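You operate a simulated robot arm through the tools that you are given. There is no shell and no other tool. Be economical: measure what you need, move in short steps, check, and stop when the job is done.

You run a simulated two-armed robot. Do the job below in one go: nothing can be reset, and whatever is moved stays where it is left.

JOB
Take the tyre off the hub and lower it.
Fine: cradle up under it, jaws released, slide right out, cradle right down; hands clear while it runs.
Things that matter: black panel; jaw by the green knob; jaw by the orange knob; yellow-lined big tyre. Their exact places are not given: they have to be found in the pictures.

It is judged by the outcome, as a careful person would: the job done as asked, and still so three seconds after it is handed in. It fails if anything else is knocked over, pushed out of place, dropped, spilled or broken.

ROBOT AND FRAMES
Two 7-joint arms with four-finger grippers on one trunk, on a base that drives. Base frame: it is fixed to the floor where the robot stands at the start and does not move with it; the origin is under the middle of the robot, x ahead of it, y to its left, z up. Units: m, rad, N and s.
The left shoulder is at the start at [0.04, 0.181, 1.179], the right one opposite. With the tool pointing down near the work surface each hand reaches from about 0.1 to 0.74 m from the robot's upright axis, wherever it stands, measured 20 degrees to its own side. Places, roughly: black panel [0.4, 0.7, 0.9]; jaw by the green knob [0.8, 0.4, 0.8]; jaw by the orange knob [0.8, 0.3, 1]. Payload 3.67 kg a hand.
The tool frame of a hand sits at the grasp point between the pads (the TCP): z along the fingers, y along the line on which they close. The tips reach 0.028 m beyond it. The gripper opens to 0.112 m. The gripper's body begins 0.073 m behind the TCP.
Orientation is that of the tool frame in the base frame, as a unit quaternion [x, y, z, w]. With the fingers straight down and closing along the base's y, the tool's x points along the base's -x, its y along +y and its z along -z.

CONTROLS
- The arms move only by the tool jog_arm. It takes "left_increments", "right_increments" or both (then of equal length, played together; a hand with none holds still); each is one flat list of numbers, 6 for each row, row after row: the shift along the base's x, y, z in m, then the turn, a rotation vector about the base's x, y, z in rad. In form: [tx, ty, tz, ax, ay, az, tx, ty, tz, ax, ay, az, ...]. A call has 1 to 20 rows; each row is the pose to reach, as a shift and turn from the pose commanded when the call began. "left_gripper" and "right_gripper" are, for a hand that has rows, the opening, from 0 (shut) to 1 (fully open), set as the call begins (left out, the last holds). Rows are played at 5 a second. More than 0.05 m and 0.15 rad between two rows, or a gripper value outside its range, and nothing of the call is played. A pose out of reach is approached as far as the arm can. The call stops where the force on the tool passes 40 N (or 10 N more than at its start, if that is more) or the arm is blocked; 0.2 s more then pass. The fingers move at their own pace and stop on an object; they squeeze with about 38 N. The grip force told is the motor's: it shows also when the fingers shut on nothing. Time passes only in rows, and 0.2 s behind the last, so rows that repeat a pose let the fingers close. It gives the time, the measured TCP pose, the force on the tool (base axes), the opening and the grip force at its end, in the units of the frame above (readings bear some noise), with the torque about the TCP (base axes, N m) and any sound that the robot's microphone picked up.
- Cameras (640 x 400 px; columns grow to the right, rows downward): "scene" is now at [0.0941, 0.0558, 1.4127]; the picture's right is [0.61, -0.79, 0.00], its down [-0.42, -0.32, -0.85] and it looks along [0.67, 0.52, -0.53] (base axes); focal length 251 px, centre (320, 200). "left" rides on the left gripper at [0.06, 0.018, -0.104] in its tool frame; the picture's right is [-0.29, 0.96, 0.00], its down [-0.80, -0.24, -0.55] and it looks along [-0.53, -0.16, 0.83] (tool axes); focal length 234 px, centre (320, 200). "right" rides on the right gripper at [0.06, -0.018, -0.104] in its tool frame; the picture's right is [0.29, 0.96, 0.00], its down [-0.80, 0.24, -0.55] and it looks along [-0.53, 0.16, 0.83] (tool axes); focal length 234 px, centre (320, 200).
- grab_frame(camera): a new picture of that camera. It takes no simulated time.
- raise_lower(by): slides the trunk up (or, below 0, down) by that many m; the arms and the scene camera ride with it, the base frame stays. It gives what a move gives, with no picture.
- drive_base(legs): drives the robot by 1 to 6 legs, each [ahead, left, turn to the left] in m, m and rad, along the robot's own axes; the way and the turn of a leg run together, so that a leg with both is an arc; at most 1.5 m and 3.142 rad a leg. The arms and the cameras ride along, it lands a little off, and it stops where it bumps. It gives what a move gives.
- pan_tilt(pan, tilt): turns the head with the scene camera to pan (to the left, within 1.501 rad either way) and tilt (down, from -0.506 to 1.204), counted from straight ahead of the robot. It gives what a move gives.
- locate(camera, pixels): for up to 12 pixels [column, row] of the newest picture of that camera ("zoom" is the newest enlarged one), the place [x, y, z] in the base frame of the surface seen there, good to about 0.003 m. It takes no simulated time.
- enlarge(camera, box): a new picture of the part [left, top, right, bottom] of that camera's present view, enlarged. It takes no simulated time.
- hand_in(): hands the job in; it is judged then, once.

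Keep the steps short. Do not move on a guess: measure, check each grasp and each placing, and mend mistakes. In all there are 80 turns and 70 pictures (those below and enlarged ones count). Leave the grippers open and the arms clear of the work at the hand-in unless told otherwise, and finish with a single line.

The tools are called after "Emit:" as name(argument=value, ...) on one line, values as JSON. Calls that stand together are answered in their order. jog_arm: Moves the arms, as the interface text tells. Its arguments: {"type":"object","properties":{"left_increments":{"type":"array","items":{"type":"number"}},"left_gripper":{"type":"number"},"right_increments":{"type":"array","items":{"type":"number"}},"right_gripper":{"type":"number"}},"required":[]} The other tools are called the same way: raise_lower (by) slides the trunk up or down; drive_base (legs) drives the base; pan_tilt (pan, tilt) turns the head that bears the scene camera; grab_frame (camera) takes a picture; locate (camera, pixels) gives the place of the surface under pixels of a picture; enlarge (camera, box) takes an enlarged picture of a part of a camera's view; hand_in () hands the job in.

At the start:

```text
clock: 0.0
left_tool_pos: [0.3968, 0.4957, 1.2374]
left_tool_rot: [0.001, 1.0, -0.001, 0.0]
left_wrist_force: [0.6, -0.3, -0.1]
left_torque: [0.06, 0.02, -0.01]
left_finger_gap: 0.1118
left_grip_force: 0.1
right_tool_pos: [0.5035, 0.0552, 1.2478]
right_tool_rot: [-0.001, 1.0, 0.0, 0.0]
right_wrist_force: [-0.4, 0.0, 0.8]
right_torque: [0.0, 0.02, -0.03]
right_finger_gap: 0.1117
right_grip_force: 0.0
trunk travel left (down, up): [-0.3, 0.214]
robot x, y, heading: [-0.0002, 0.0009, 0.003]
head pan, tilt: [0.658, 0.555]
```

scene: 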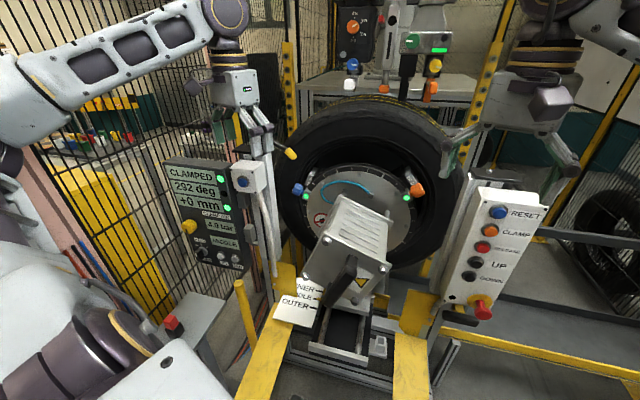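
right: 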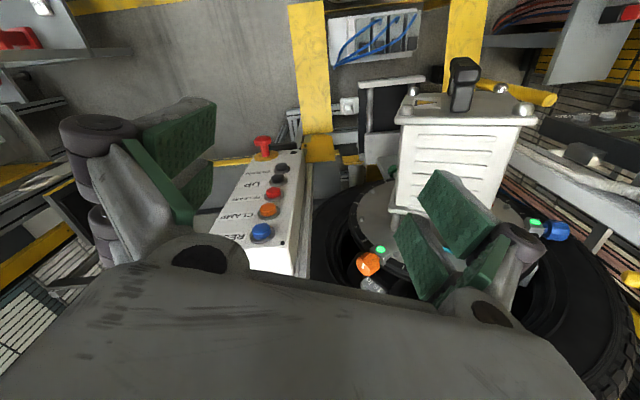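
left: 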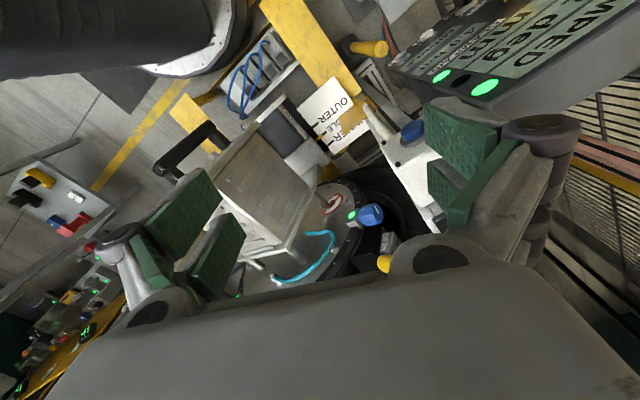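

I see a display panel at left, a pendant with RESET/CLAMP/RELEASE/UP/DOWN buttons at right, and a slide box in front of the hub. I'll enlarge these to read them.

Emit:
enlarge(camera="scene", box=[150, 140, 310, 280])

Emit:
enlarge(camera="scene", box=[420, 180, 560, 340])

Emit:
enlarge(camera="scene", box=[230, 160, 460, 380])

Emit:
enlarge(camera="scene", box=[280, 0, 500, 140])

```text
2.86 times, centred on (230, 210) of scene
```

zoom: 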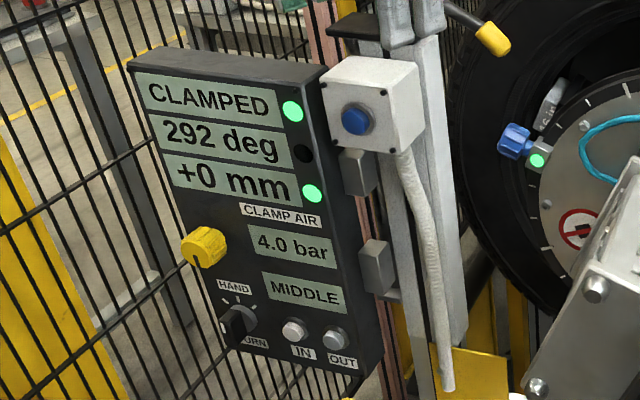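

```text
2.50 times, centred on (490, 260) of scene
```

zoom: 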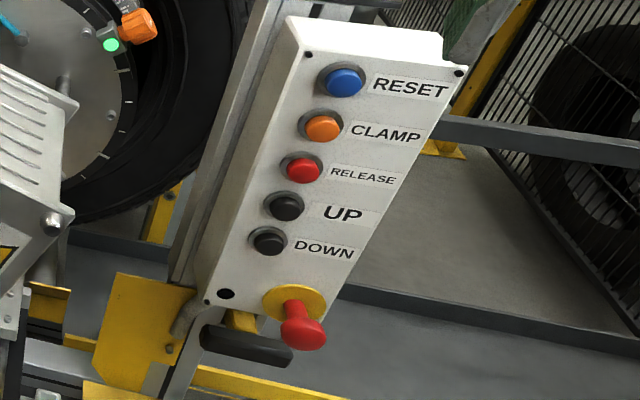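

```text
1.82 times, centred on (345, 270) of scene
```

zoom: 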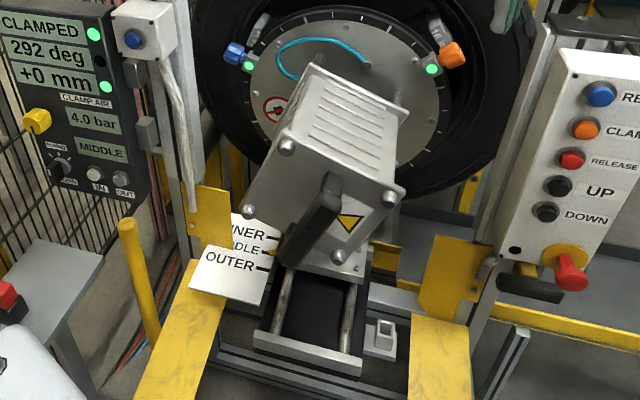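

```text
2.86 times, centred on (390, 70) of scene
```

zoom: 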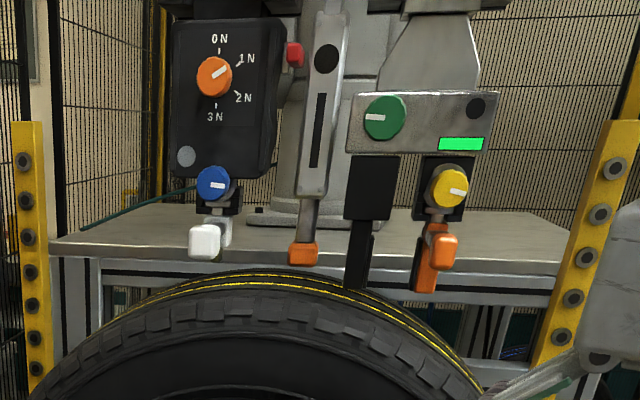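

The panel reads CLAMPED, 292 deg, +0 mm, 4.0 bar and MIDDLE. I need to find the cradle and the jaws, so I'll tilt the head down and look lower.

Emit:
pan_tilt(pan=0.45, tilt=0.75)

Emit:
grab_frame(camera="scene")

Emit:
enlarge(camera="left", box=[200, 80, 460, 300])

Emit:
enlarge(camera="right", box=[300, 50, 620, 310])

```text
clock: 0.7
left_tool_pos: [0.3971, 0.496, 1.2363]
left_tool_rot: [-0.001, 1.0, 0.0, -0.001]
left_wrist_force: [-0.3, 0.3, 0.5]
left_torque: [0.03, 0.01, -0.02]
left_finger_gap: 0.112
left_grip_force: 0.1
right_tool_pos: [0.5031, 0.0544, 1.2476]
right_tool_rot: [0.001, 1.0, 0.0, 0.0]
right_wrist_force: [0.4, 0.3, -0.6]
right_torque: [0.03, 0.01, 0.01]
right_finger_gap: 0.1119
right_grip_force: 0.0
trunk travel left (down, up): [-0.3, 0.214]
robot x, y, heading: [-0.0008, -0.0023, 0.001]
head pan, tilt: [0.45, 0.75]
```

```text
62 pictures are left
```

scene: 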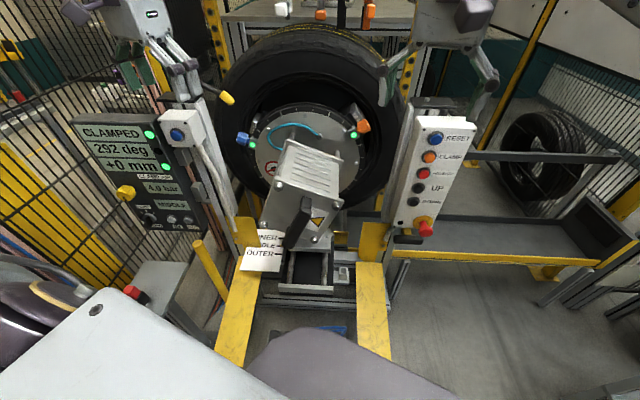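

```text
1.82 times, centred on (330, 190) of left
```

zoom: 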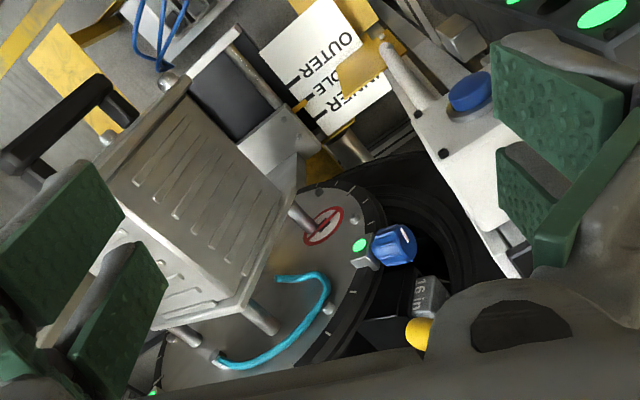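

```text
1.54 times, centred on (460, 180) of right
```

zoom: 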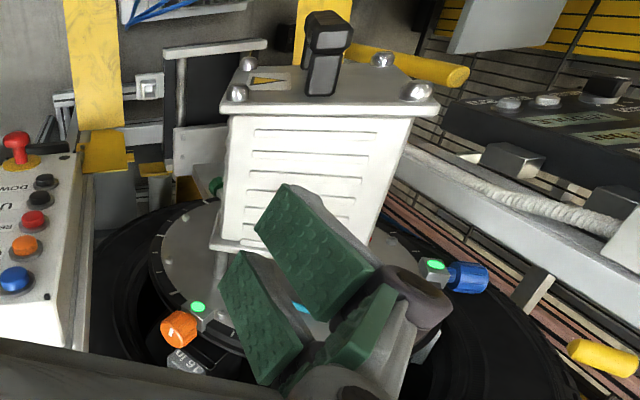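

The jaws carry blue and orange knobs, and a green one is half hidden under the box. I'll measure the main points and look closer at the low parts and the panel's lower half.

Emit:
locate(camera="scene", pixels=[[434, 138], [429, 157], [423, 173], [418, 187], [413, 201], [425, 229], [177, 134], [126, 191], [172, 219], [188, 218], [148, 215], [296, 220]])

Emit:
enlarge(camera="scene", box=[60, 180, 220, 340])

Emit:
enlarge(camera="scene", box=[220, 170, 420, 360])

```text
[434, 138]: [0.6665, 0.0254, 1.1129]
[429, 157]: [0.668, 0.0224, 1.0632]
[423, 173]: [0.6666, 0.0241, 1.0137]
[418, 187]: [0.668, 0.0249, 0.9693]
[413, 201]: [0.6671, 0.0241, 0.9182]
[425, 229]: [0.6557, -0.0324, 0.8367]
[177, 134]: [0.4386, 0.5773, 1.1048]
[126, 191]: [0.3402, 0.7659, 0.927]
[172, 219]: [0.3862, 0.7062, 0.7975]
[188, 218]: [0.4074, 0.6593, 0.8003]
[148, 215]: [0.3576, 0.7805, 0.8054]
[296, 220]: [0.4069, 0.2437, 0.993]
```

```text
2.50 times, centred on (140, 260) of scene
```

zoom: 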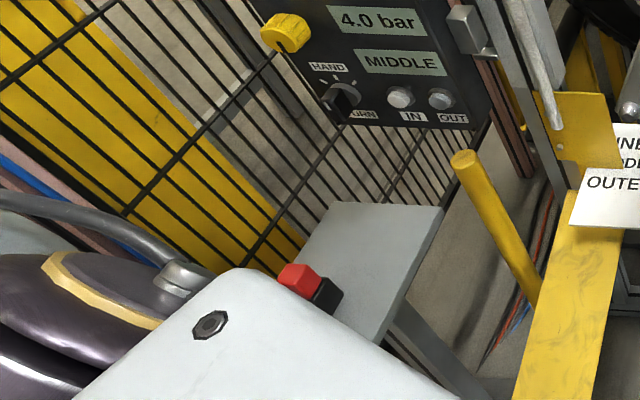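

```text
2.11 times, centred on (320, 265) of scene
```

zoom: 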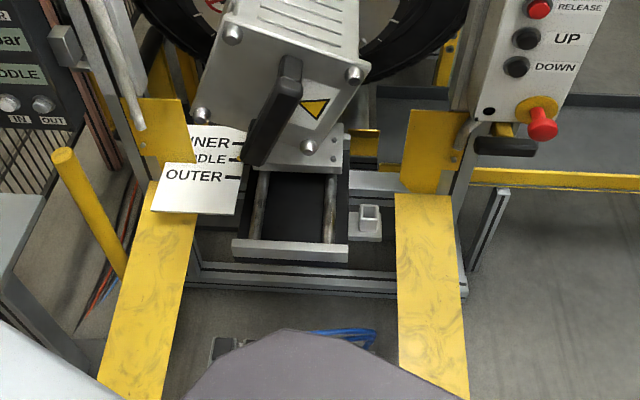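

Now I'll measure the pendant face, the slide box, the pointer marks, the hub and the tyre.

Emit:
locate(camera="scene", pixels=[[455, 120], [408, 215], [462, 175], [318, 258], [334, 206], [275, 183], [288, 250], [297, 205], [300, 290], [385, 310], [350, 272], [345, 165]])

Emit:
locate(camera="scene", pixels=[[356, 110], [362, 126], [244, 139], [227, 98], [330, 130], [262, 170], [316, 40], [230, 150], [395, 150], [262, 60], [380, 80], [270, 110]])

```text
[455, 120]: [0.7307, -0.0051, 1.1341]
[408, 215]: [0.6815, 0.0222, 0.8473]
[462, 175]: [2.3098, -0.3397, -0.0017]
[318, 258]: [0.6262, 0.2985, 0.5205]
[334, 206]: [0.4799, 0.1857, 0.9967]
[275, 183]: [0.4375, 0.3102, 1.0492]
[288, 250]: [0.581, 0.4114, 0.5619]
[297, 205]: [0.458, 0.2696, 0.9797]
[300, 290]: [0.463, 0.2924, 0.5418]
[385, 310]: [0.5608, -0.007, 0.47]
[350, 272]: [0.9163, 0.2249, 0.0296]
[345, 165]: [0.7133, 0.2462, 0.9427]
```

```text
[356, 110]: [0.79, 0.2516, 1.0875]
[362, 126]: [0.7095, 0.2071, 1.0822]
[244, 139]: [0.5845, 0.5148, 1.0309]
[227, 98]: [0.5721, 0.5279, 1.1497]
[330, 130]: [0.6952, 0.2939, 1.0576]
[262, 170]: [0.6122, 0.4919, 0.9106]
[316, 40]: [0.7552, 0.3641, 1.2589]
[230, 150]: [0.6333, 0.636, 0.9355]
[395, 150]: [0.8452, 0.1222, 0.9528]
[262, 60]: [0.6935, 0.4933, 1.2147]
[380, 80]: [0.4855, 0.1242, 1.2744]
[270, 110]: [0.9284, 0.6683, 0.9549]
```

The slide axis runs diagonally, roughly along [-0.92,-0.38]. I need the pendant's face normal, so I'll zoom in on it.

Emit:
enlarge(camera="scene", box=[380, 90, 500, 250])

```text
2.50 times, centred on (440, 170) of scene
```

zoom: 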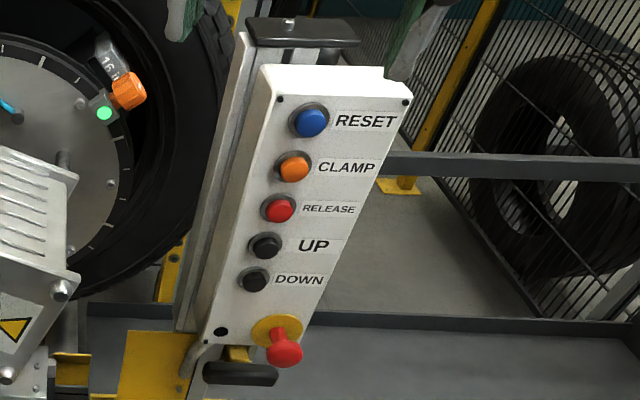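

Emit:
locate(camera="zoom", pixels=[[270, 110], [395, 110], [255, 165], [374, 168], [222, 285], [325, 295], [310, 122], [295, 168], [280, 209], [267, 246], [254, 281], [290, 135]])

```text
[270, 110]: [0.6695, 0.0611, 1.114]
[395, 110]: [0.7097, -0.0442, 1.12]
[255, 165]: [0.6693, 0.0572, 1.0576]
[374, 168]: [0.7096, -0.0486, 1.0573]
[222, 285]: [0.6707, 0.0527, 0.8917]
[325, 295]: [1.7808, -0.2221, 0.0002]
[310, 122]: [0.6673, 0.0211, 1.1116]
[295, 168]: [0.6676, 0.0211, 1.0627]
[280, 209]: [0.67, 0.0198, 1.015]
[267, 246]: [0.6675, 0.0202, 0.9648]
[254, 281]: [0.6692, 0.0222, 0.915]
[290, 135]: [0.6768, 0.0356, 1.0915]
```

The pendant face normal is about (-0.934,-0.357). The button tops are at x≈0.667, y≈0.021, with UP at z≈0.966. I'll turn the right hand to point forward with its fingers shut, well above and behind the pendant.

Emit:
jog_arm(right_gripper=0, right_increments=[-0.01, -0.01, 0, 0, -0.143, 0, -0.02, -0.02, 0, 0, -0.286, 0, -0.03, -0.03, 0, 0, -0.428, 0, -0.03, -0.04, 0, 0, -0.571, 0, -0.03, -0.05, 0, 0, -0.714, 0, -0.03, -0.06, 0, 0, -0.857, 0, -0.03, -0.07, 0, 0, -1.0, 0, -0.03, -0.08, 0, 0, -1.142, 0, -0.03, -0.08, 0, 0, -1.285, 0, -0.03, -0.08, 0, 0, -1.428, 0, -0.03, -0.08, 0, 0, -1.571, 0])

```text
clock: 3.1
left_tool_pos: [0.3974, 0.4971, 1.2365]
left_tool_rot: [0.0, 1.0, 0.001, 0.0]
left_wrist_force: [0.3, 0.2, -0.2]
left_torque: [0.03, 0.01, 0.04]
left_finger_gap: 0.1121
left_grip_force: 0.1
right_tool_pos: [0.4735, -0.0245, 1.2474]
right_tool_rot: [0.0, 0.706, 0.0, 0.708]
right_wrist_force: [0.9, -0.7, 0.6]
right_torque: [-0.01, 0.0, -0.03]
right_finger_gap: 0.0
right_grip_force: 36.0
trunk travel left (down, up): [-0.3, 0.214]
robot x, y, heading: [-0.0007, 0.0003, 0.002]
head pan, tilt: [0.45, 0.75]
```

The right hand points forward now. Next I'll yaw it by 0.365 rad and bring it down to about 6 cm before the UP button, then look.

Emit:
jog_arm(right_increments=[0.0, 0, -0.04, 0, 0, 0.122, 0.01, 0, -0.08, 0, 0, 0.244, 0.03, 0.003, -0.12, 0, 0, 0.365, 0.05, 0.006, -0.16, 0, 0, 0.365, 0.07, 0.009, -0.2, 0, 0, 0.365, 0.09, 0.012, -0.24, 0, 0, 0.365, 0.11, 0.013, -0.281, 0, 0, 0.365, 0.11, 0.013, -0.281, 0, 0, 0.365])

Emit:
grab_frame(camera="scene")

Emit:
grab_frame(camera="right")

```text
clock: 4.9
left_tool_pos: [0.3957, 0.4977, 1.2368]
left_tool_rot: [0.001, 1.0, 0.001, 0.0]
left_wrist_force: [-0.5, -0.3, 0.1]
left_torque: [-0.02, -0.01, 0.01]
left_finger_gap: 0.1118
left_grip_force: 0.0
right_tool_pos: [0.5252, 0.0533, 1.0324]
right_tool_rot: [-0.113, 0.696, 0.129, 0.698]
right_wrist_force: [0.9, -0.1, 0.7]
right_torque: [0.0, 0.0, 0.01]
right_finger_gap: 0.0
right_grip_force: 36.1
right hand out of reach, approached as far as the arm can: row 2, 3, 4, 5, 6, 7, 8
trunk travel left (down, up): [-0.3, 0.214]
robot x, y, heading: [0.0002, -0.0019, -0.004]
head pan, tilt: [0.45, 0.75]
```

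```text
56 pictures are left
```

scene: 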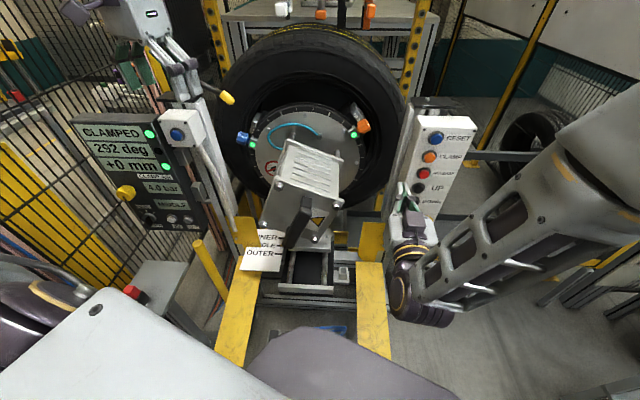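

```text
55 pictures are left
```

right: 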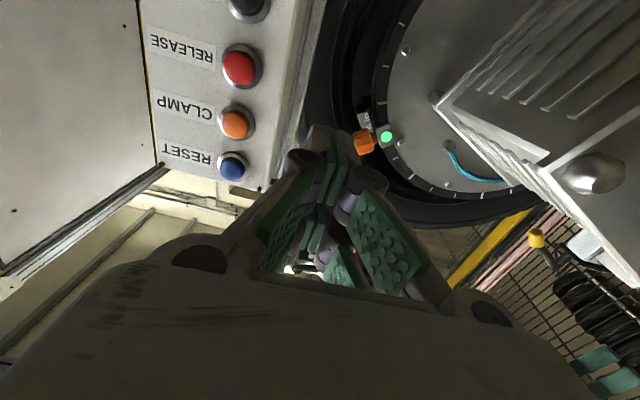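

The target was reported out of reach: the hand stopped at [0.525,0.053,1.032], and the wrist looks folded. Pitching the hand about 0.7 rad downward should suit the arm better. I'll retreat a little, pitch, and check the reach.

Emit:
jog_arm(right_increments=[-0.01, 0, 0.03, -0.05, 0.131, 0, -0.02, 0, 0.06, -0.1, 0.262, 0, -0.02, 0, 0.08, -0.15, 0.392, 0, -0.02, 0, 0.1, -0.2, 0.523, 0, -0.02, 0, 0.1, -0.25, 0.654, 0, -0.02, 0, 0.1, -0.25, 0.654, 0])

```text
clock: 6.3
left_tool_pos: [0.3962, 0.4967, 1.2368]
left_tool_rot: [0.0, 1.0, 0.001, 0.0]
left_wrist_force: [-0.5, 0.0, -0.4]
left_torque: [-0.01, -0.01, -0.04]
left_finger_gap: 0.112
left_grip_force: 0.1
right_tool_pos: [0.501, 0.0585, 1.128]
right_tool_rot: [-0.165, 0.892, 0.077, 0.415]
right_wrist_force: [-0.1, 1.4, 0.9]
right_torque: [0.03, 0.0, -0.01]
right_finger_gap: 0.0002
right_grip_force: 36.1
trunk travel left (down, up): [-0.3, 0.214]
robot x, y, heading: [-0.003, 0.002, -0.002]
head pan, tilt: [0.45, 0.75]
```

The pose is reachable now, and the yaw and pitch are right. I'll move to the pre-press point in front of UP, so the tip sits about 6 cm short of the button.

Emit:
jog_arm(right_increments=[0.0, -0.03, -0.03, 0, 0, 0, 0.02, -0.06, -0.06, 0, 0, 0, 0.05, -0.066, -0.09, 0, 0, 0, 0.075, -0.066, -0.12, 0, 0, 0, 0.09, -0.066, -0.144, 0, 0, 0, 0.09, -0.066, -0.144, 0, 0, 0])

Emit:
grab_frame(camera="scene")

Emit:
grab_frame(camera="right")

```text
clock: 7.7
left_tool_pos: [0.3973, 0.4968, 1.2374]
left_tool_rot: [-0.001, 1.0, 0.0, 0.0]
left_wrist_force: [0.2, 0.1, 0.0]
left_torque: [-0.03, 0.0, -0.03]
left_finger_gap: 0.1117
left_grip_force: 0.1
right_tool_pos: [0.5907, -0.0084, 0.983]
right_tool_rot: [-0.164, 0.892, 0.076, 0.415]
right_wrist_force: [0.4, -0.6, 0.7]
right_torque: [-0.05, 0.01, 0.0]
right_finger_gap: 0.0
right_grip_force: 35.7
trunk travel left (down, up): [-0.3, 0.214]
robot x, y, heading: [0.0003, -0.0033, 0.003]
head pan, tilt: [0.45, 0.75]
```

```text
54 pictures are left
```

scene: 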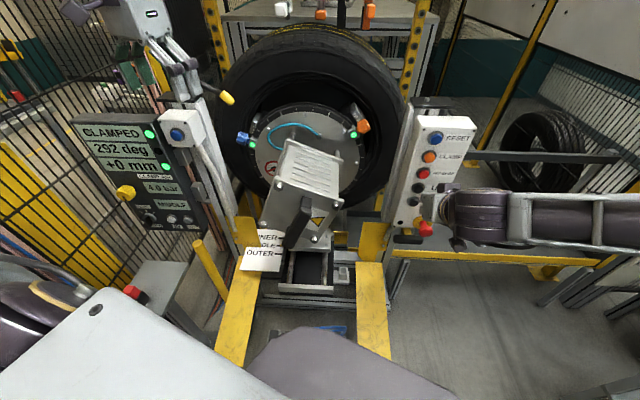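

```text
53 pictures are left
```

right: 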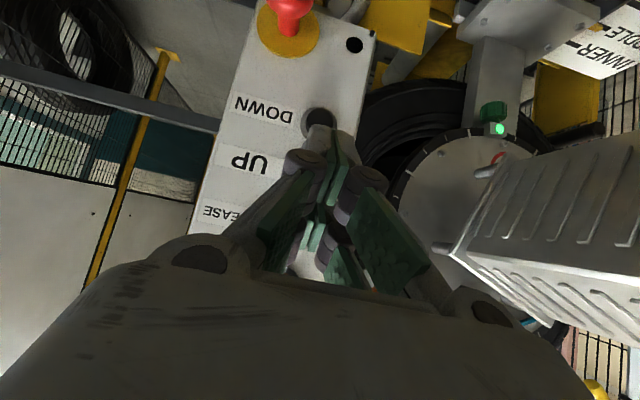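

The hand is in place and the green jaw light is visible too. Before pushing, I'll check that the wrist is well clear of the red stop knob.

Emit:
locate(camera="scene", pixels=[[480, 240], [450, 215], [425, 229], [455, 190], [418, 187], [445, 187], [600, 220]])

Emit:
enlarge(camera="scene", box=[370, 90, 530, 270])

```text
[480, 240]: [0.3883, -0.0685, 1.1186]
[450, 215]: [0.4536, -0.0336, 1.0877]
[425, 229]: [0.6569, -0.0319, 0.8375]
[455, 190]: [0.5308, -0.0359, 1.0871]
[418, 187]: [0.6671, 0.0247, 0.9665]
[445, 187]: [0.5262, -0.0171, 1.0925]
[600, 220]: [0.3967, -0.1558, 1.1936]
```

```text
2.22 times, centred on (450, 180) of scene
```

zoom: 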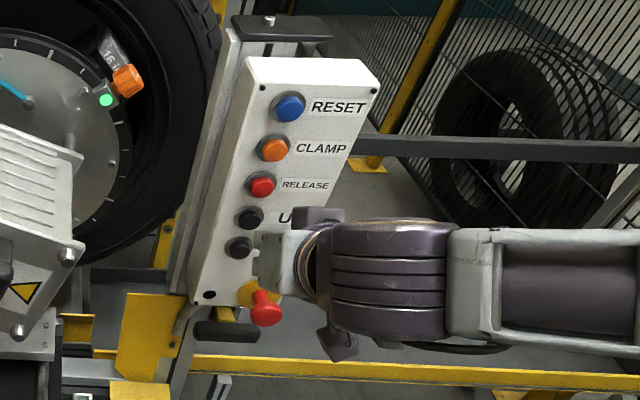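

There is clearance. I'll press UP gently, aiming the upper fingertip edge at the button, hold it briefly and back off.

Emit:
jog_arm(right_increments=[0.0187, 0.0071, -0.006, 0, 0, 0, 0.042, 0.016, -0.006, 0, 0, 0, 0.0514, 0.0196, -0.006, 0, 0, 0, 0.056, 0.0214, -0.006, 0, 0, 0, 0.0598, 0.0228, -0.006, 0, 0, 0, 0.0598, 0.0228, -0.006, 0, 0, 0, 0.0598, 0.0228, -0.006, 0, 0, 0, 0.0598, 0.0228, -0.006, 0, 0, 0])

Emit:
enlarge(camera="scene", box=[60, 80, 460, 310])

```text
clock: 9.3
left_tool_pos: [0.3944, 0.4946, 1.238]
left_tool_rot: [0.001, 1.0, 0.0, 0.001]
left_wrist_force: [0.0, 0.5, -1.1]
left_torque: [-0.02, 0.01, -0.04]
left_finger_gap: 0.1122
left_grip_force: 0.0
right_tool_pos: [0.6449, 0.0119, 0.9783]
right_tool_rot: [-0.163, 0.892, 0.077, 0.414]
right_wrist_force: [-20.2, -10.8, 10.3]
right_torque: [0.11, -0.29, -0.01]
right_finger_gap: 0.0061
right_grip_force: 35.5
trunk travel left (down, up): [-0.3, 0.214]
robot x, y, heading: [-0.0052, -0.0027, -0.002]
head pan, tilt: [0.45, 0.75]
stopped in row 7 (right hand): the force on the tool passed its limit at 41 N (the readings are from after the stop); the commanded pose is now the measured one
```

```text
1.60 times, centred on (260, 195) of scene
```

zoom: 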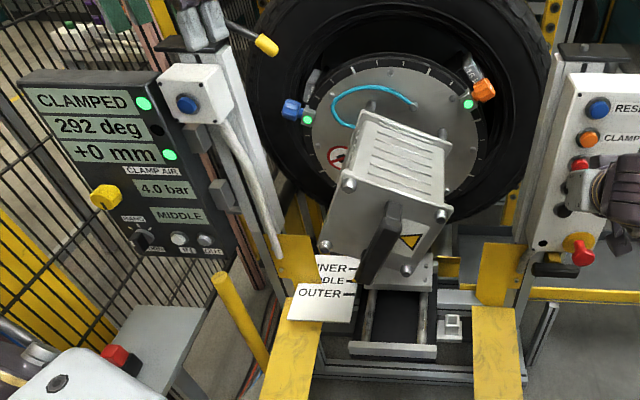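

The force reached 41 N and the fingers were pushed apart by 6 mm, but I see no change on the panel. I'll check the contact with the right camera.

Emit:
enlarge(camera="right", box=[180, 0, 460, 260])

Emit:
enlarge(camera="scene", box=[370, 90, 530, 270])

```text
1.54 times, centred on (320, 130) of right
```

zoom: 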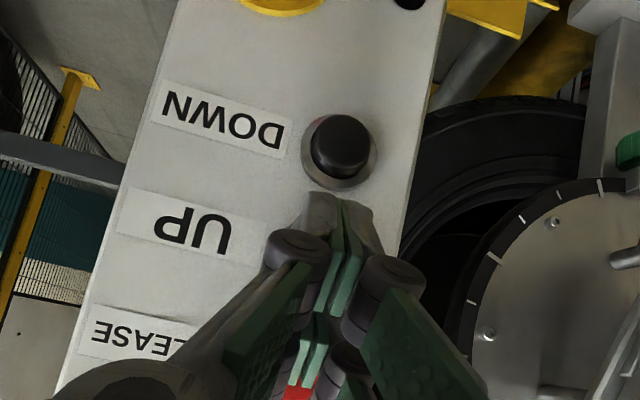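

```text
2.22 times, centred on (450, 180) of scene
```

zoom: 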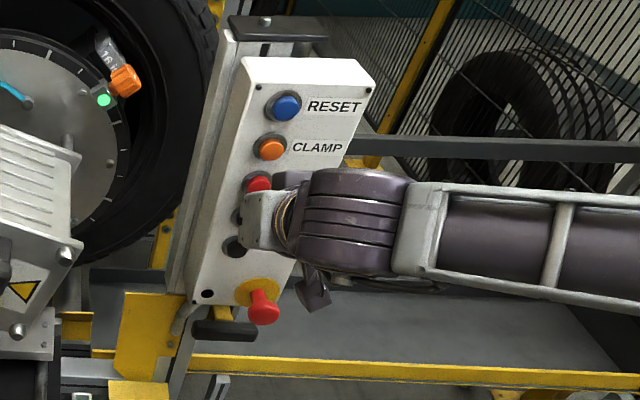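

The fingertips are on UP. I'll hold it longer with light force to see whether anything runs, then look under the tyre.

Emit:
jog_arm(right_increments=[0, 0, 0, 0, 0, 0, 0, 0, 0, 0, 0, 0, 0, 0, 0, 0, 0, 0, 0, 0, 0, 0, 0, 0, 0, 0, 0, 0, 0, 0, 0, 0, 0, 0, 0, 0, 0, 0, 0, 0, 0, 0])

Emit:
enlarge(camera="scene", box=[190, 120, 420, 300])

```text
clock: 10.9
left_tool_pos: [0.3923, 0.4948, 1.2395]
left_tool_rot: [0.001, 1.0, 0.001, 0.001]
left_wrist_force: [-1.0, -0.2, -0.2]
left_torque: [0.01, -0.01, -0.03]
left_finger_gap: 0.1122
left_grip_force: 0.0
right_tool_pos: [0.6454, 0.0124, 0.9775]
right_tool_rot: [-0.165, 0.892, 0.077, 0.414]
right_wrist_force: [-27.0, -16.0, 12.3]
right_torque: [0.16, -0.4, 0.0]
right_finger_gap: 0.0058
right_grip_force: 36.0
trunk travel left (down, up): [-0.3, 0.214]
robot x, y, heading: [-0.0012, -0.0027, 0.001]
head pan, tilt: [0.45, 0.75]
```

```text
2.22 times, centred on (305, 210) of scene
```

zoom: 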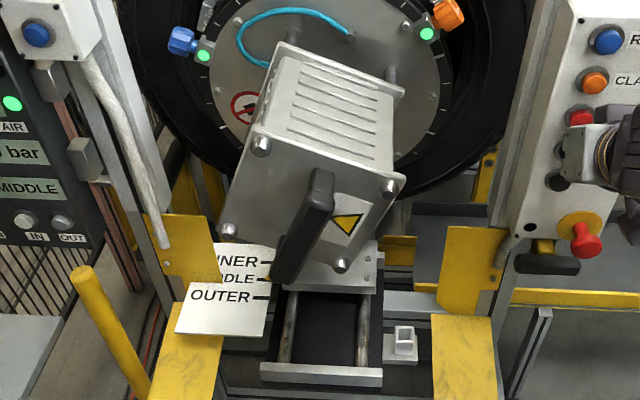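

There is no visible change while holding. I'll back the right hand away and check whether anything runs once it is clear.

Emit:
jog_arm(right_increments=[-0.045, -0.017, 0, 0, 0, 0, -0.09, -0.034, 0.01, 0, 0, 0, -0.12, -0.06, 0.04, 0, 0, 0, -0.14, -0.09, 0.07, 0, 0, 0, -0.15, -0.12, 0.1, 0, 0, 0, -0.15, -0.15, 0.12, 0, 0, 0])

Emit:
grab_frame(camera="scene")

Emit:
enlarge(camera="scene", box=[320, 170, 430, 260])

```text
clock: 12.3
left_tool_pos: [0.395, 0.496, 1.2387]
left_tool_rot: [0.001, 1.0, 0.0, 0.0]
left_wrist_force: [-0.1, 0.1, 1.1]
left_torque: [0.01, -0.01, -0.02]
left_finger_gap: 0.112
left_grip_force: 0.0
right_tool_pos: [0.5001, -0.1369, 1.0935]
right_tool_rot: [-0.165, 0.893, 0.077, 0.412]
right_wrist_force: [-0.5, 0.9, 0.2]
right_torque: [0.0, 0.0, 0.02]
right_finger_gap: 0.0
right_grip_force: 36.2
trunk travel left (down, up): [-0.3, 0.214]
robot x, y, heading: [-0.0032, -0.002, 0.007]
head pan, tilt: [0.45, 0.75]
```

```text
47 pictures are left
```

scene: 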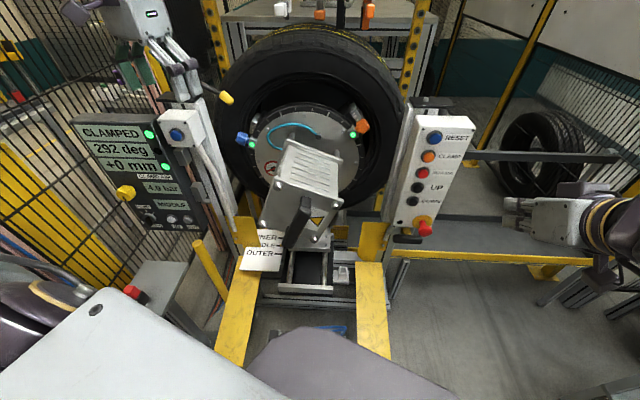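

```text
4.44 times, centred on (375, 215) of scene
```

zoom: 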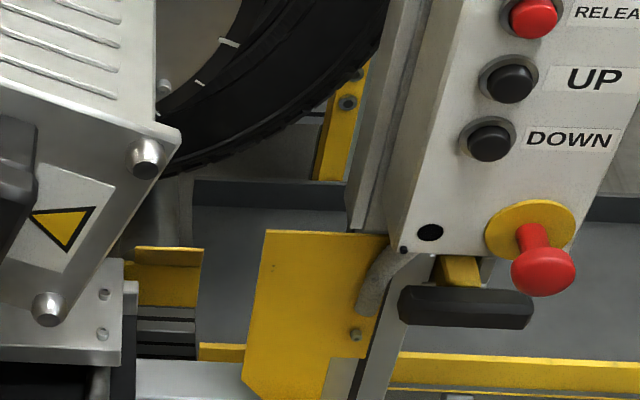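

I'll zoom in on the panel and measure the yellow piece under the tyre that may be the cradle.

Emit:
locate(camera="zoom", pixels=[[165, 285], [165, 255], [150, 310], [300, 130], [465, 305], [430, 232], [300, 250], [250, 130], [275, 210]])

Emit:
enlarge(camera="scene", box=[60, 100, 240, 240])

```text
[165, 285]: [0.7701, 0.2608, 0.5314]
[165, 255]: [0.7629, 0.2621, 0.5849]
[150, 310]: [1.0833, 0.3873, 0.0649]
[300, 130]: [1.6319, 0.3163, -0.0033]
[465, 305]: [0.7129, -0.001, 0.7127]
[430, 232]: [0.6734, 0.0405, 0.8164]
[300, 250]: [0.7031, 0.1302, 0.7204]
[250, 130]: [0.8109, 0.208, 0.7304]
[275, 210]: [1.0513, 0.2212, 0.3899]
```

```text
2.86 times, centred on (150, 170) of scene
```

zoom: 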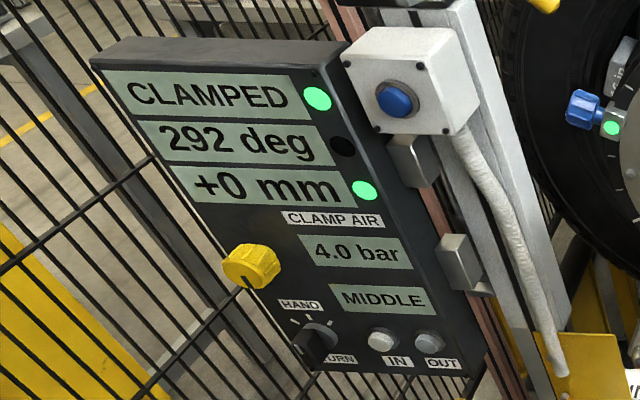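

The yellow piece has its top at z≈0.585 and could be the cradle. I'll repeat the earlier zoom to compare its height before and after the press.

Emit:
enlarge(camera="scene", box=[220, 170, 420, 360])

Emit:
grab_frame(camera="left")

```text
2.11 times, centred on (320, 265) of scene
```

zoom: 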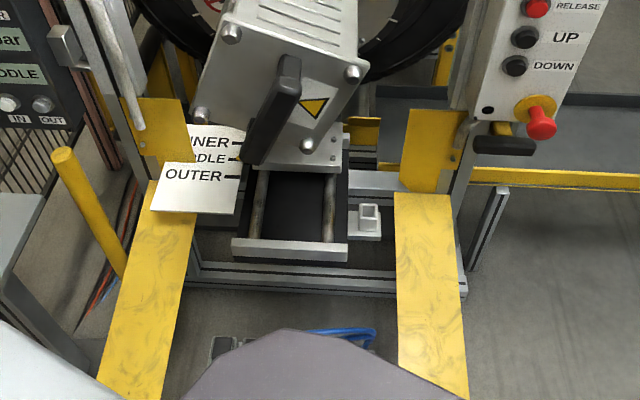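

```text
43 pictures are left
```

left: 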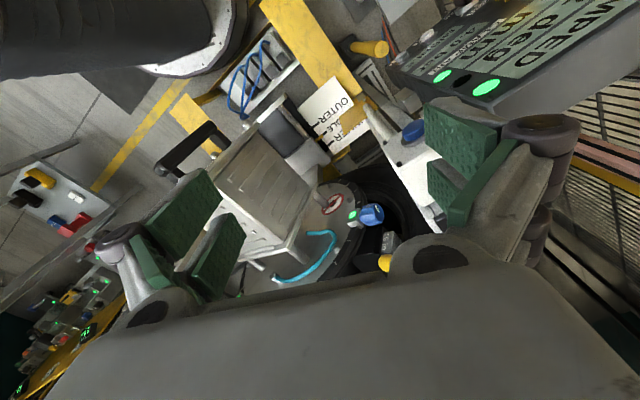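

The yellow cradle piece is about 12 zoom pixels higher than before the press, so UP works as hold-to-run and slowly. I'll press again and hold longer.

Emit:
jog_arm(right_increments=[0.01, 0.03, -0.02, 0, 0, 0, 0.025, 0.06, -0.05, 0, 0, 0, 0.045, 0.09, -0.08, 0, 0, 0, 0.07, 0.115, -0.105, 0, 0, 0, 0.0906, 0.1285, -0.1165, 0, 0, 0, 0.125, 0.1415, -0.1165, 0, 0, 0, 0.138, 0.1465, -0.1165, 0, 0, 0, 0.1435, 0.1485, -0.1165, 0, 0, 0, 0.1455, 0.1495, -0.1165, 0, 0, 0, 0.1455, 0.1495, -0.1165, 0, 0, 0, 0.1455, 0.1495, -0.1165, 0, 0, 0, 0.1455, 0.1495, -0.1165, 0, 0, 0, 0.1455, 0.1495, -0.1165, 0, 0, 0, 0.1455, 0.1495, -0.1165, 0, 0, 0, 0.1455, 0.1495, -0.1165, 0, 0, 0, 0.1455, 0.1495, -0.1165, 0, 0, 0])

Emit:
enlarge(camera="scene", box=[320, 170, 430, 260])

```text
clock: 15.7
left_tool_pos: [0.3957, 0.4958, 1.2363]
left_tool_rot: [0.001, 1.0, 0.001, 0.0]
left_wrist_force: [-0.6, 0.0, 0.2]
left_torque: [0.03, 0.01, 0.01]
left_finger_gap: 0.112
left_grip_force: 0.1
right_tool_pos: [0.6441, 0.0137, 0.9779]
right_tool_rot: [-0.164, 0.893, 0.077, 0.412]
right_wrist_force: [-2.8, -0.5, 1.4]
right_torque: [0.02, -0.01, -0.01]
right_finger_gap: 0.0
right_grip_force: 36.0
trunk travel left (down, up): [-0.3, 0.214]
robot x, y, heading: [-0.003, -0.0024, -0.001]
head pan, tilt: [0.45, 0.75]
```

```text
4.44 times, centred on (375, 215) of scene
```

zoom: 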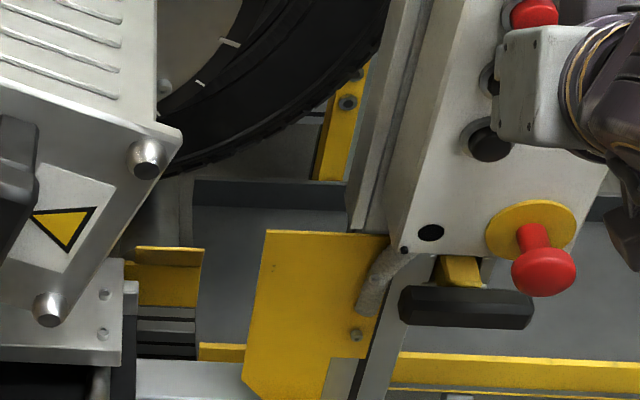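

The force is only 3 N, so the button isn't pressed and the cradle hasn't changed. I'll push a few millimetres more and hold.

Emit:
jog_arm(right_increments=[0.0019, 0.0007, 0, 0, 0, 0, 0.0037, 0.0014, 0, 0, 0, 0, 0.0047, 0.0018, 0, 0, 0, 0, 0.0047, 0.0018, 0, 0, 0, 0, 0.0047, 0.0018, 0, 0, 0, 0, 0.0047, 0.0018, 0, 0, 0, 0, 0.0047, 0.0018, 0, 0, 0, 0, 0.0047, 0.0018, 0, 0, 0, 0, 0.0047, 0.0018, 0, 0, 0, 0, 0.0047, 0.0018, 0, 0, 0, 0, 0.0047, 0.0018, 0, 0, 0, 0, 0.0047, 0.0018, 0, 0, 0, 0])

Emit:
enlarge(camera="scene", box=[320, 170, 430, 260])

```text
clock: 17.1
left_tool_pos: [0.3947, 0.4952, 1.2392]
left_tool_rot: [0.0, 1.0, 0.001, 0.001]
left_wrist_force: [1.2, 0.0, 0.2]
left_torque: [-0.03, 0.01, -0.03]
left_finger_gap: 0.112
left_grip_force: 0.1
right_tool_pos: [0.6448, 0.0137, 0.9782]
right_tool_rot: [-0.165, 0.893, 0.077, 0.412]
right_wrist_force: [-16.7, -8.0, 7.0]
right_torque: [-0.01, -0.21, 0.1]
right_finger_gap: 0.0057
right_grip_force: 35.3
trunk travel left (down, up): [-0.3, 0.214]
robot x, y, heading: [-0.0003, -0.0011, -0.0]
head pan, tilt: [0.45, 0.75]
stopped in row 7 (right hand): the force on the tool passed its limit at 40 N (the readings are from after the stop); the commanded pose is now the measured one
```

```text
4.44 times, centred on (375, 215) of scene
```

zoom: 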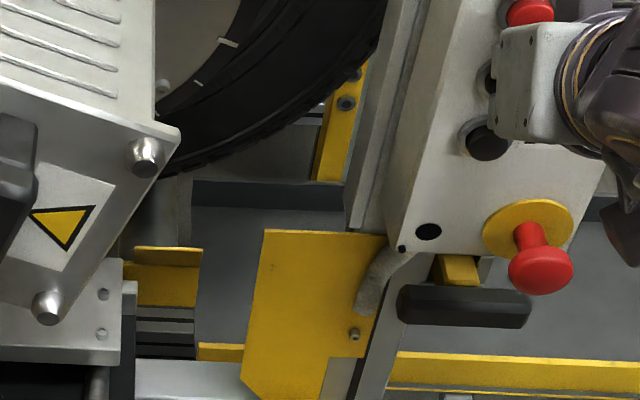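

The cradle looks unchanged and the button is hard to judge. I'll look at the area under the tyre through the right camera, whose picture is inverted.

Emit:
enlarge(camera="right", box=[320, 0, 560, 150])

Emit:
enlarge(camera="scene", box=[60, 100, 240, 240])

```text
2.67 times, centred on (440, 75) of right
```

zoom: 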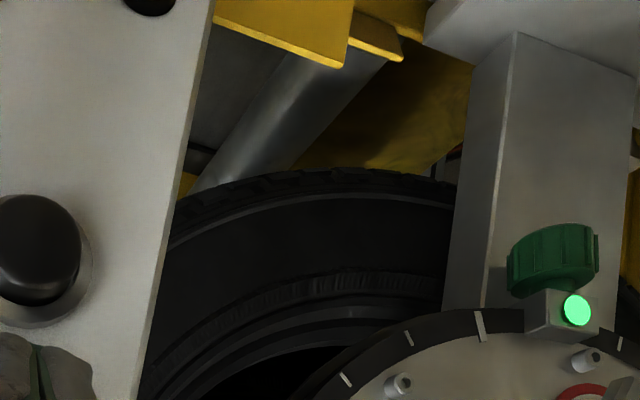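

```text
2.86 times, centred on (150, 170) of scene
```

zoom: 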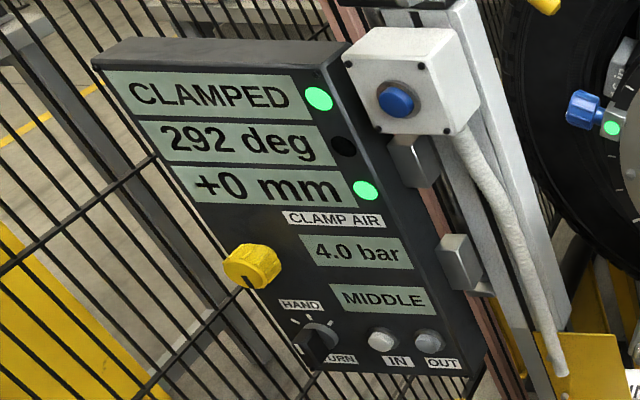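

A silver roller with yellow brackets, part of the cradle, is visible under the tyre. I'll measure the gap between roller and tyre.

Emit:
enlarge(camera="right", box=[320, 0, 560, 150])

Emit:
locate(camera="zoom", pixels=[[340, 80], [290, 125], [240, 165], [230, 190], [300, 180], [400, 180], [430, 190], [380, 140], [300, 25], [375, 35], [200, 215], [370, 260]])

```text
2.67 times, centred on (440, 75) of right
```

zoom: 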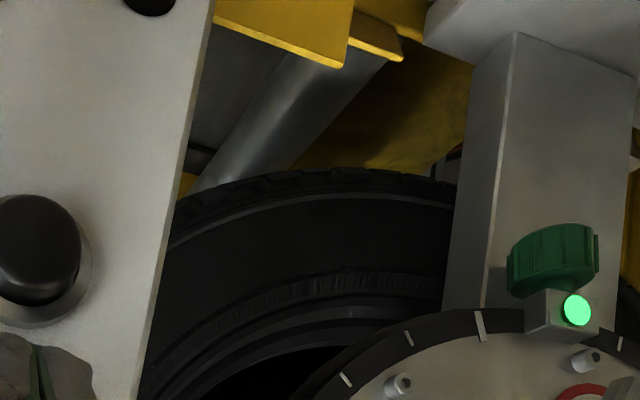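

```text
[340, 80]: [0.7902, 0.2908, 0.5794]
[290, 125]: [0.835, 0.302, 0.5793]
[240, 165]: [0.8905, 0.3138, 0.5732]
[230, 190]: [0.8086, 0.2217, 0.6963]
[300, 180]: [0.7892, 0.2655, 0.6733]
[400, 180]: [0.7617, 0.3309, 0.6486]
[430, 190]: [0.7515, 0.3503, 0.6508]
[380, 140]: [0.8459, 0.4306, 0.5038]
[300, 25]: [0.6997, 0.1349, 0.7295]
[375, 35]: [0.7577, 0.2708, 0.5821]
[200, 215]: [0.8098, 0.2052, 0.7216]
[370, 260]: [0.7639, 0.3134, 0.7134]
```

The rollers' tops are at z≈0.58 and the tyre needs them about 0.08 m higher. UP seems to bottom out with no motion, so there may be an interlock. I'll look closely at the selector and at the pendant's lower part.

Emit:
enlarge(camera="scene", box=[130, 180, 200, 235])

Emit:
enlarge(camera="scene", box=[380, 195, 450, 250])

```text
7.27 times, centred on (165, 208) of scene
```

zoom: 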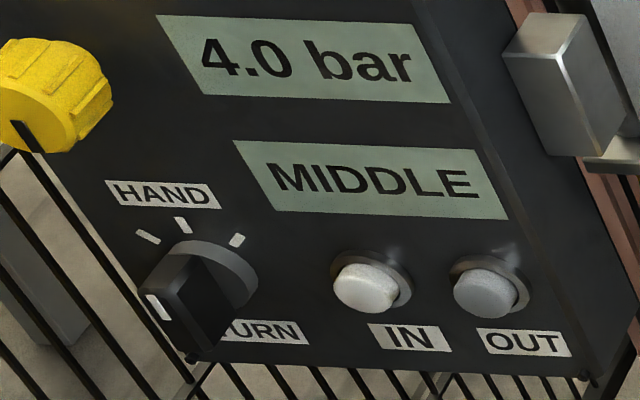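

```text
7.27 times, centred on (415, 222) of scene
```

zoom: 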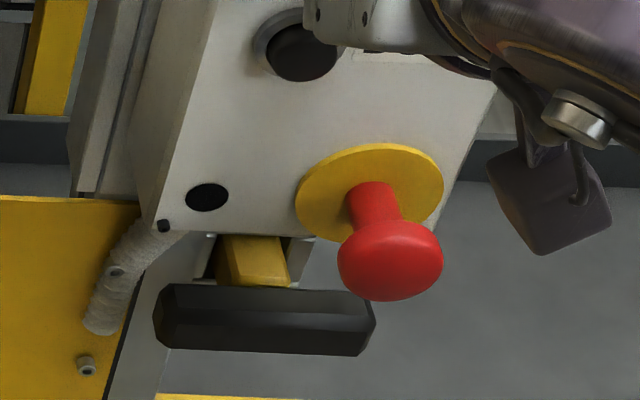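

The e-stop looks pulled out, and HAND/TURN appears to be a jog knob at its centre. The UP button is under the finger right now, so I'll hold it 3 s and compare.

Emit:
jog_arm(right_increments=[0.0005, 0.0002, 0, 0, 0, 0, 0.0005, 0.0002, 0, 0, 0, 0, 0.0005, 0.0002, 0, 0, 0, 0, 0.0005, 0.0002, 0, 0, 0, 0, 0.0005, 0.0002, 0, 0, 0, 0, 0.0005, 0.0002, 0, 0, 0, 0, 0.0005, 0.0002, 0, 0, 0, 0, 0.0005, 0.0002, 0, 0, 0, 0, 0.0005, 0.0002, 0, 0, 0, 0, 0.0005, 0.0002, 0, 0, 0, 0, 0.0005, 0.0002, 0, 0, 0, 0, 0.0005, 0.0002, 0, 0, 0, 0, 0.0005, 0.0002, 0, 0, 0, 0, 0.0005, 0.0002, 0, 0, 0, 0, 0.0005, 0.0002, 0, 0, 0, 0])

Emit:
enlarge(camera="scene", box=[320, 170, 430, 260])

```text
clock: 20.3
left_tool_pos: [0.3934, 0.4933, 1.2386]
left_tool_rot: [0.0, 1.0, 0.001, 0.002]
left_wrist_force: [0.1, 0.0, 0.0]
left_torque: [0.01, 0.01, -0.03]
left_finger_gap: 0.112
left_grip_force: 0.0
right_tool_pos: [0.6435, 0.013, 0.9776]
right_tool_rot: [-0.165, 0.893, 0.077, 0.412]
right_wrist_force: [-30.0, -12.1, 4.7]
right_torque: [0.1, -0.18, 0.05]
right_finger_gap: 0.0062
right_grip_force: 36.2
trunk travel left (down, up): [-0.3, 0.214]
robot x, y, heading: [-0.0022, 0.0006, -0.006]
head pan, tilt: [0.45, 0.75]
```

```text
4.44 times, centred on (375, 215) of scene
```

zoom: 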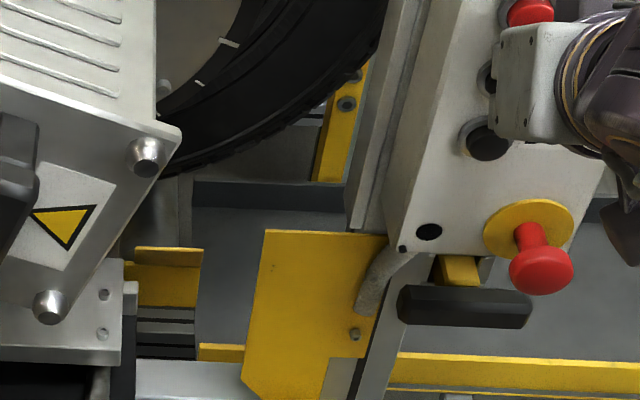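

Still no motion, and the pendant's lamp at zoom (430,232) is dark, so the panel may need RESET first. I'll back off UP, go up 0.147 m and press RESET.

Emit:
jog_arm(right_increments=[-0.045, -0.017, 0, 0, 0, 0, -0.047, -0.018, 0.045, 0, 0, 0, -0.047, -0.018, 0.09, 0, 0, 0, -0.047, -0.018, 0.13, 0, 0, 0, -0.047, -0.018, 0.147, 0, 0, 0, -0.018, -0.007, 0.147, 0, 0, 0, -0.008, -0.003, 0.147, 0, 0, 0, -0.002, -0.001, 0.147, 0, 0, 0, 0.002, 0.001, 0.147, 0, 0, 0, 0.004, 0.0015, 0.147, 0, 0, 0])

Emit:
enlarge(camera="scene", box=[60, 80, 460, 310])

```text
clock: 22.7
left_tool_pos: [0.3925, 0.4927, 1.2388]
left_tool_rot: [0.002, 1.0, 0.001, 0.002]
left_wrist_force: [0.3, 0.6, 0.2]
left_torque: [0.0, 0.02, 0.0]
left_finger_gap: 0.112
left_grip_force: 0.0
right_tool_pos: [0.6447, 0.0142, 1.125]
right_tool_rot: [-0.166, 0.894, 0.077, 0.409]
right_wrist_force: [-23.6, -11.8, 7.0]
right_torque: [-0.01, -0.25, 0.07]
right_finger_gap: 0.0059
right_grip_force: 35.9
trunk travel left (down, up): [-0.3, 0.214]
robot x, y, heading: [0.0008, -0.0018, -0.007]
head pan, tilt: [0.45, 0.75]
stopped in row 10 (right hand): the force on the tool passed its limit at 44 N (the readings are from after the stop); the commanded pose is now the measured one
```

```text
1.60 times, centred on (260, 195) of scene
```

zoom: 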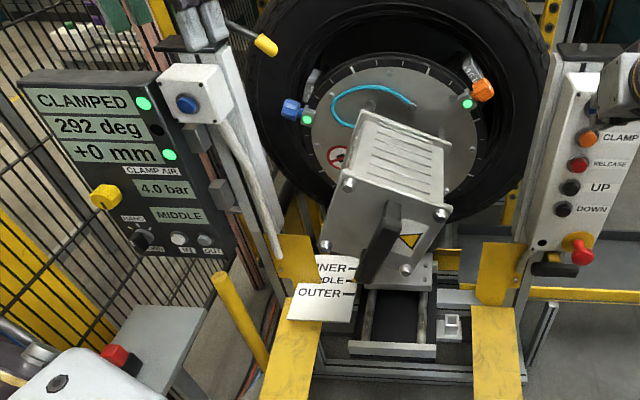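

RESET was pressed at 44 N. Now I'll back off and press and hold UP again.

Emit:
jog_arm(right_increments=[-0.045, -0.017, 0, 0, 0, 0, -0.047, -0.018, -0.045, 0, 0, 0, -0.047, -0.018, -0.09, 0, 0, 0, -0.047, -0.018, -0.13, 0, 0, 0, -0.047, -0.018, -0.147, 0, 0, 0, -0.018, -0.007, -0.147, 0, 0, 0, -0.008, -0.003, -0.147, 0, 0, 0, -0.002, -0.001, -0.147, 0, 0, 0, 0.001, 0.0005, -0.147, 0, 0, 0, 0.001, 0.0005, -0.147, 0, 0, 0, 0.001, 0.0005, -0.147, 0, 0, 0, 0.001, 0.0005, -0.147, 0, 0, 0, 0.001, 0.0005, -0.147, 0, 0, 0, 0.001, 0.0005, -0.147, 0, 0, 0, 0.001, 0.0005, -0.147, 0, 0, 0])

Emit:
enlarge(camera="scene", box=[320, 170, 430, 260])

```text
clock: 24.9
left_tool_pos: [0.3934, 0.4925, 1.2379]
left_tool_rot: [0.003, 1.0, 0.001, 0.001]
left_wrist_force: [-0.7, -1.1, 1.1]
left_torque: [0.02, 0.01, -0.03]
left_finger_gap: 0.1121
left_grip_force: 0.1
right_tool_pos: [0.6433, 0.0152, 0.9749]
right_tool_rot: [-0.167, 0.895, 0.076, 0.407]
right_wrist_force: [-21.0, -10.5, 10.0]
right_torque: [0.08, -0.28, 0.02]
right_finger_gap: 0.0061
right_grip_force: 35.5
trunk travel left (down, up): [-0.3, 0.214]
robot x, y, heading: [0.0002, -0.0027, -0.004]
head pan, tilt: [0.45, 0.75]
stopped in row 10 (right hand): the force on the tool passed its limit at 42 N (the readings are from after the stop); the commanded pose is now the measured one
```

```text
4.44 times, centred on (375, 215) of scene
```

zoom: 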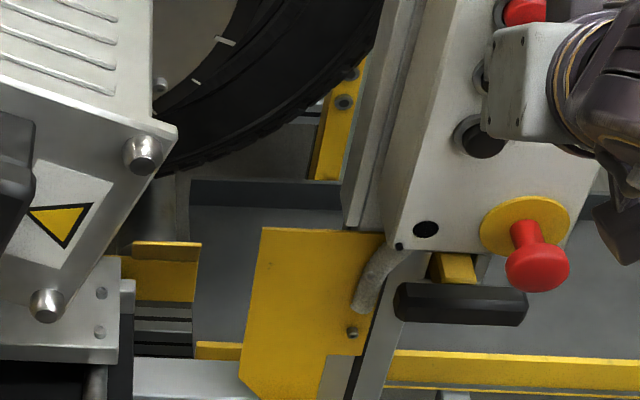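

The picture shifted slightly with the base, so it's hard to tell. I'll hold 3 s more and look again, with a panel check.

Emit:
jog_arm(right_increments=[0, 0, 0, 0, 0, 0, 0, 0, 0, 0, 0, 0, 0, 0, 0, 0, 0, 0, 0, 0, 0, 0, 0, 0, 0, 0, 0, 0, 0, 0, 0, 0, 0, 0, 0, 0, 0, 0, 0, 0, 0, 0, 0, 0, 0, 0, 0, 0, 0, 0, 0, 0, 0, 0, 0, 0, 0, 0, 0, 0, 0, 0, 0, 0, 0, 0, 0, 0, 0, 0, 0, 0, 0, 0, 0, 0, 0, 0])

Emit:
grab_frame(camera="scene")

Emit:
locate(camera="scene", pixels=[[339, 228], [339, 231], [339, 234], [339, 237], [342, 231]])

```text
clock: 27.7
left_tool_pos: [0.3923, 0.4936, 1.2401]
left_tool_rot: [0.003, 1.0, 0.001, 0.001]
left_wrist_force: [0.1, 0.3, 0.4]
left_torque: [0.0, -0.03, -0.02]
left_finger_gap: 0.1122
left_grip_force: 0.0
right_tool_pos: [0.6439, 0.0141, 0.974]
right_tool_rot: [-0.166, 0.895, 0.076, 0.407]
right_wrist_force: [-29.5, -14.5, 11.7]
right_torque: [0.14, -0.35, -0.04]
right_finger_gap: 0.0059
right_grip_force: 35.5
trunk travel left (down, up): [-0.3, 0.214]
robot x, y, heading: [-0.0033, 0.003, -0.002]
head pan, tilt: [0.45, 0.75]
```

```text
32 pictures are left
```

scene: 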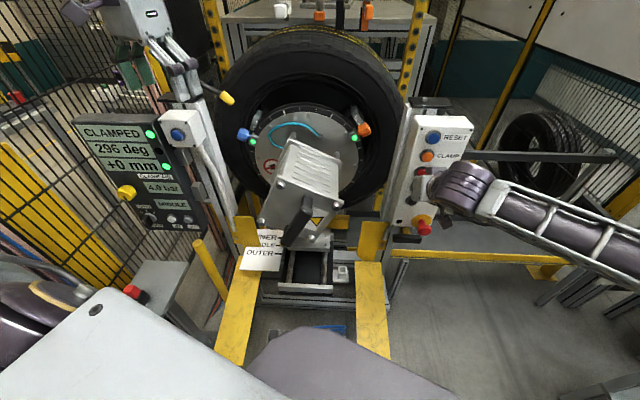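

```text
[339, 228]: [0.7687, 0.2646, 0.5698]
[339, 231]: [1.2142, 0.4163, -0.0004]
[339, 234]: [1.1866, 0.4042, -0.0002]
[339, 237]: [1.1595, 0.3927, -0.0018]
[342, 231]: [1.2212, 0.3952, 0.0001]
```

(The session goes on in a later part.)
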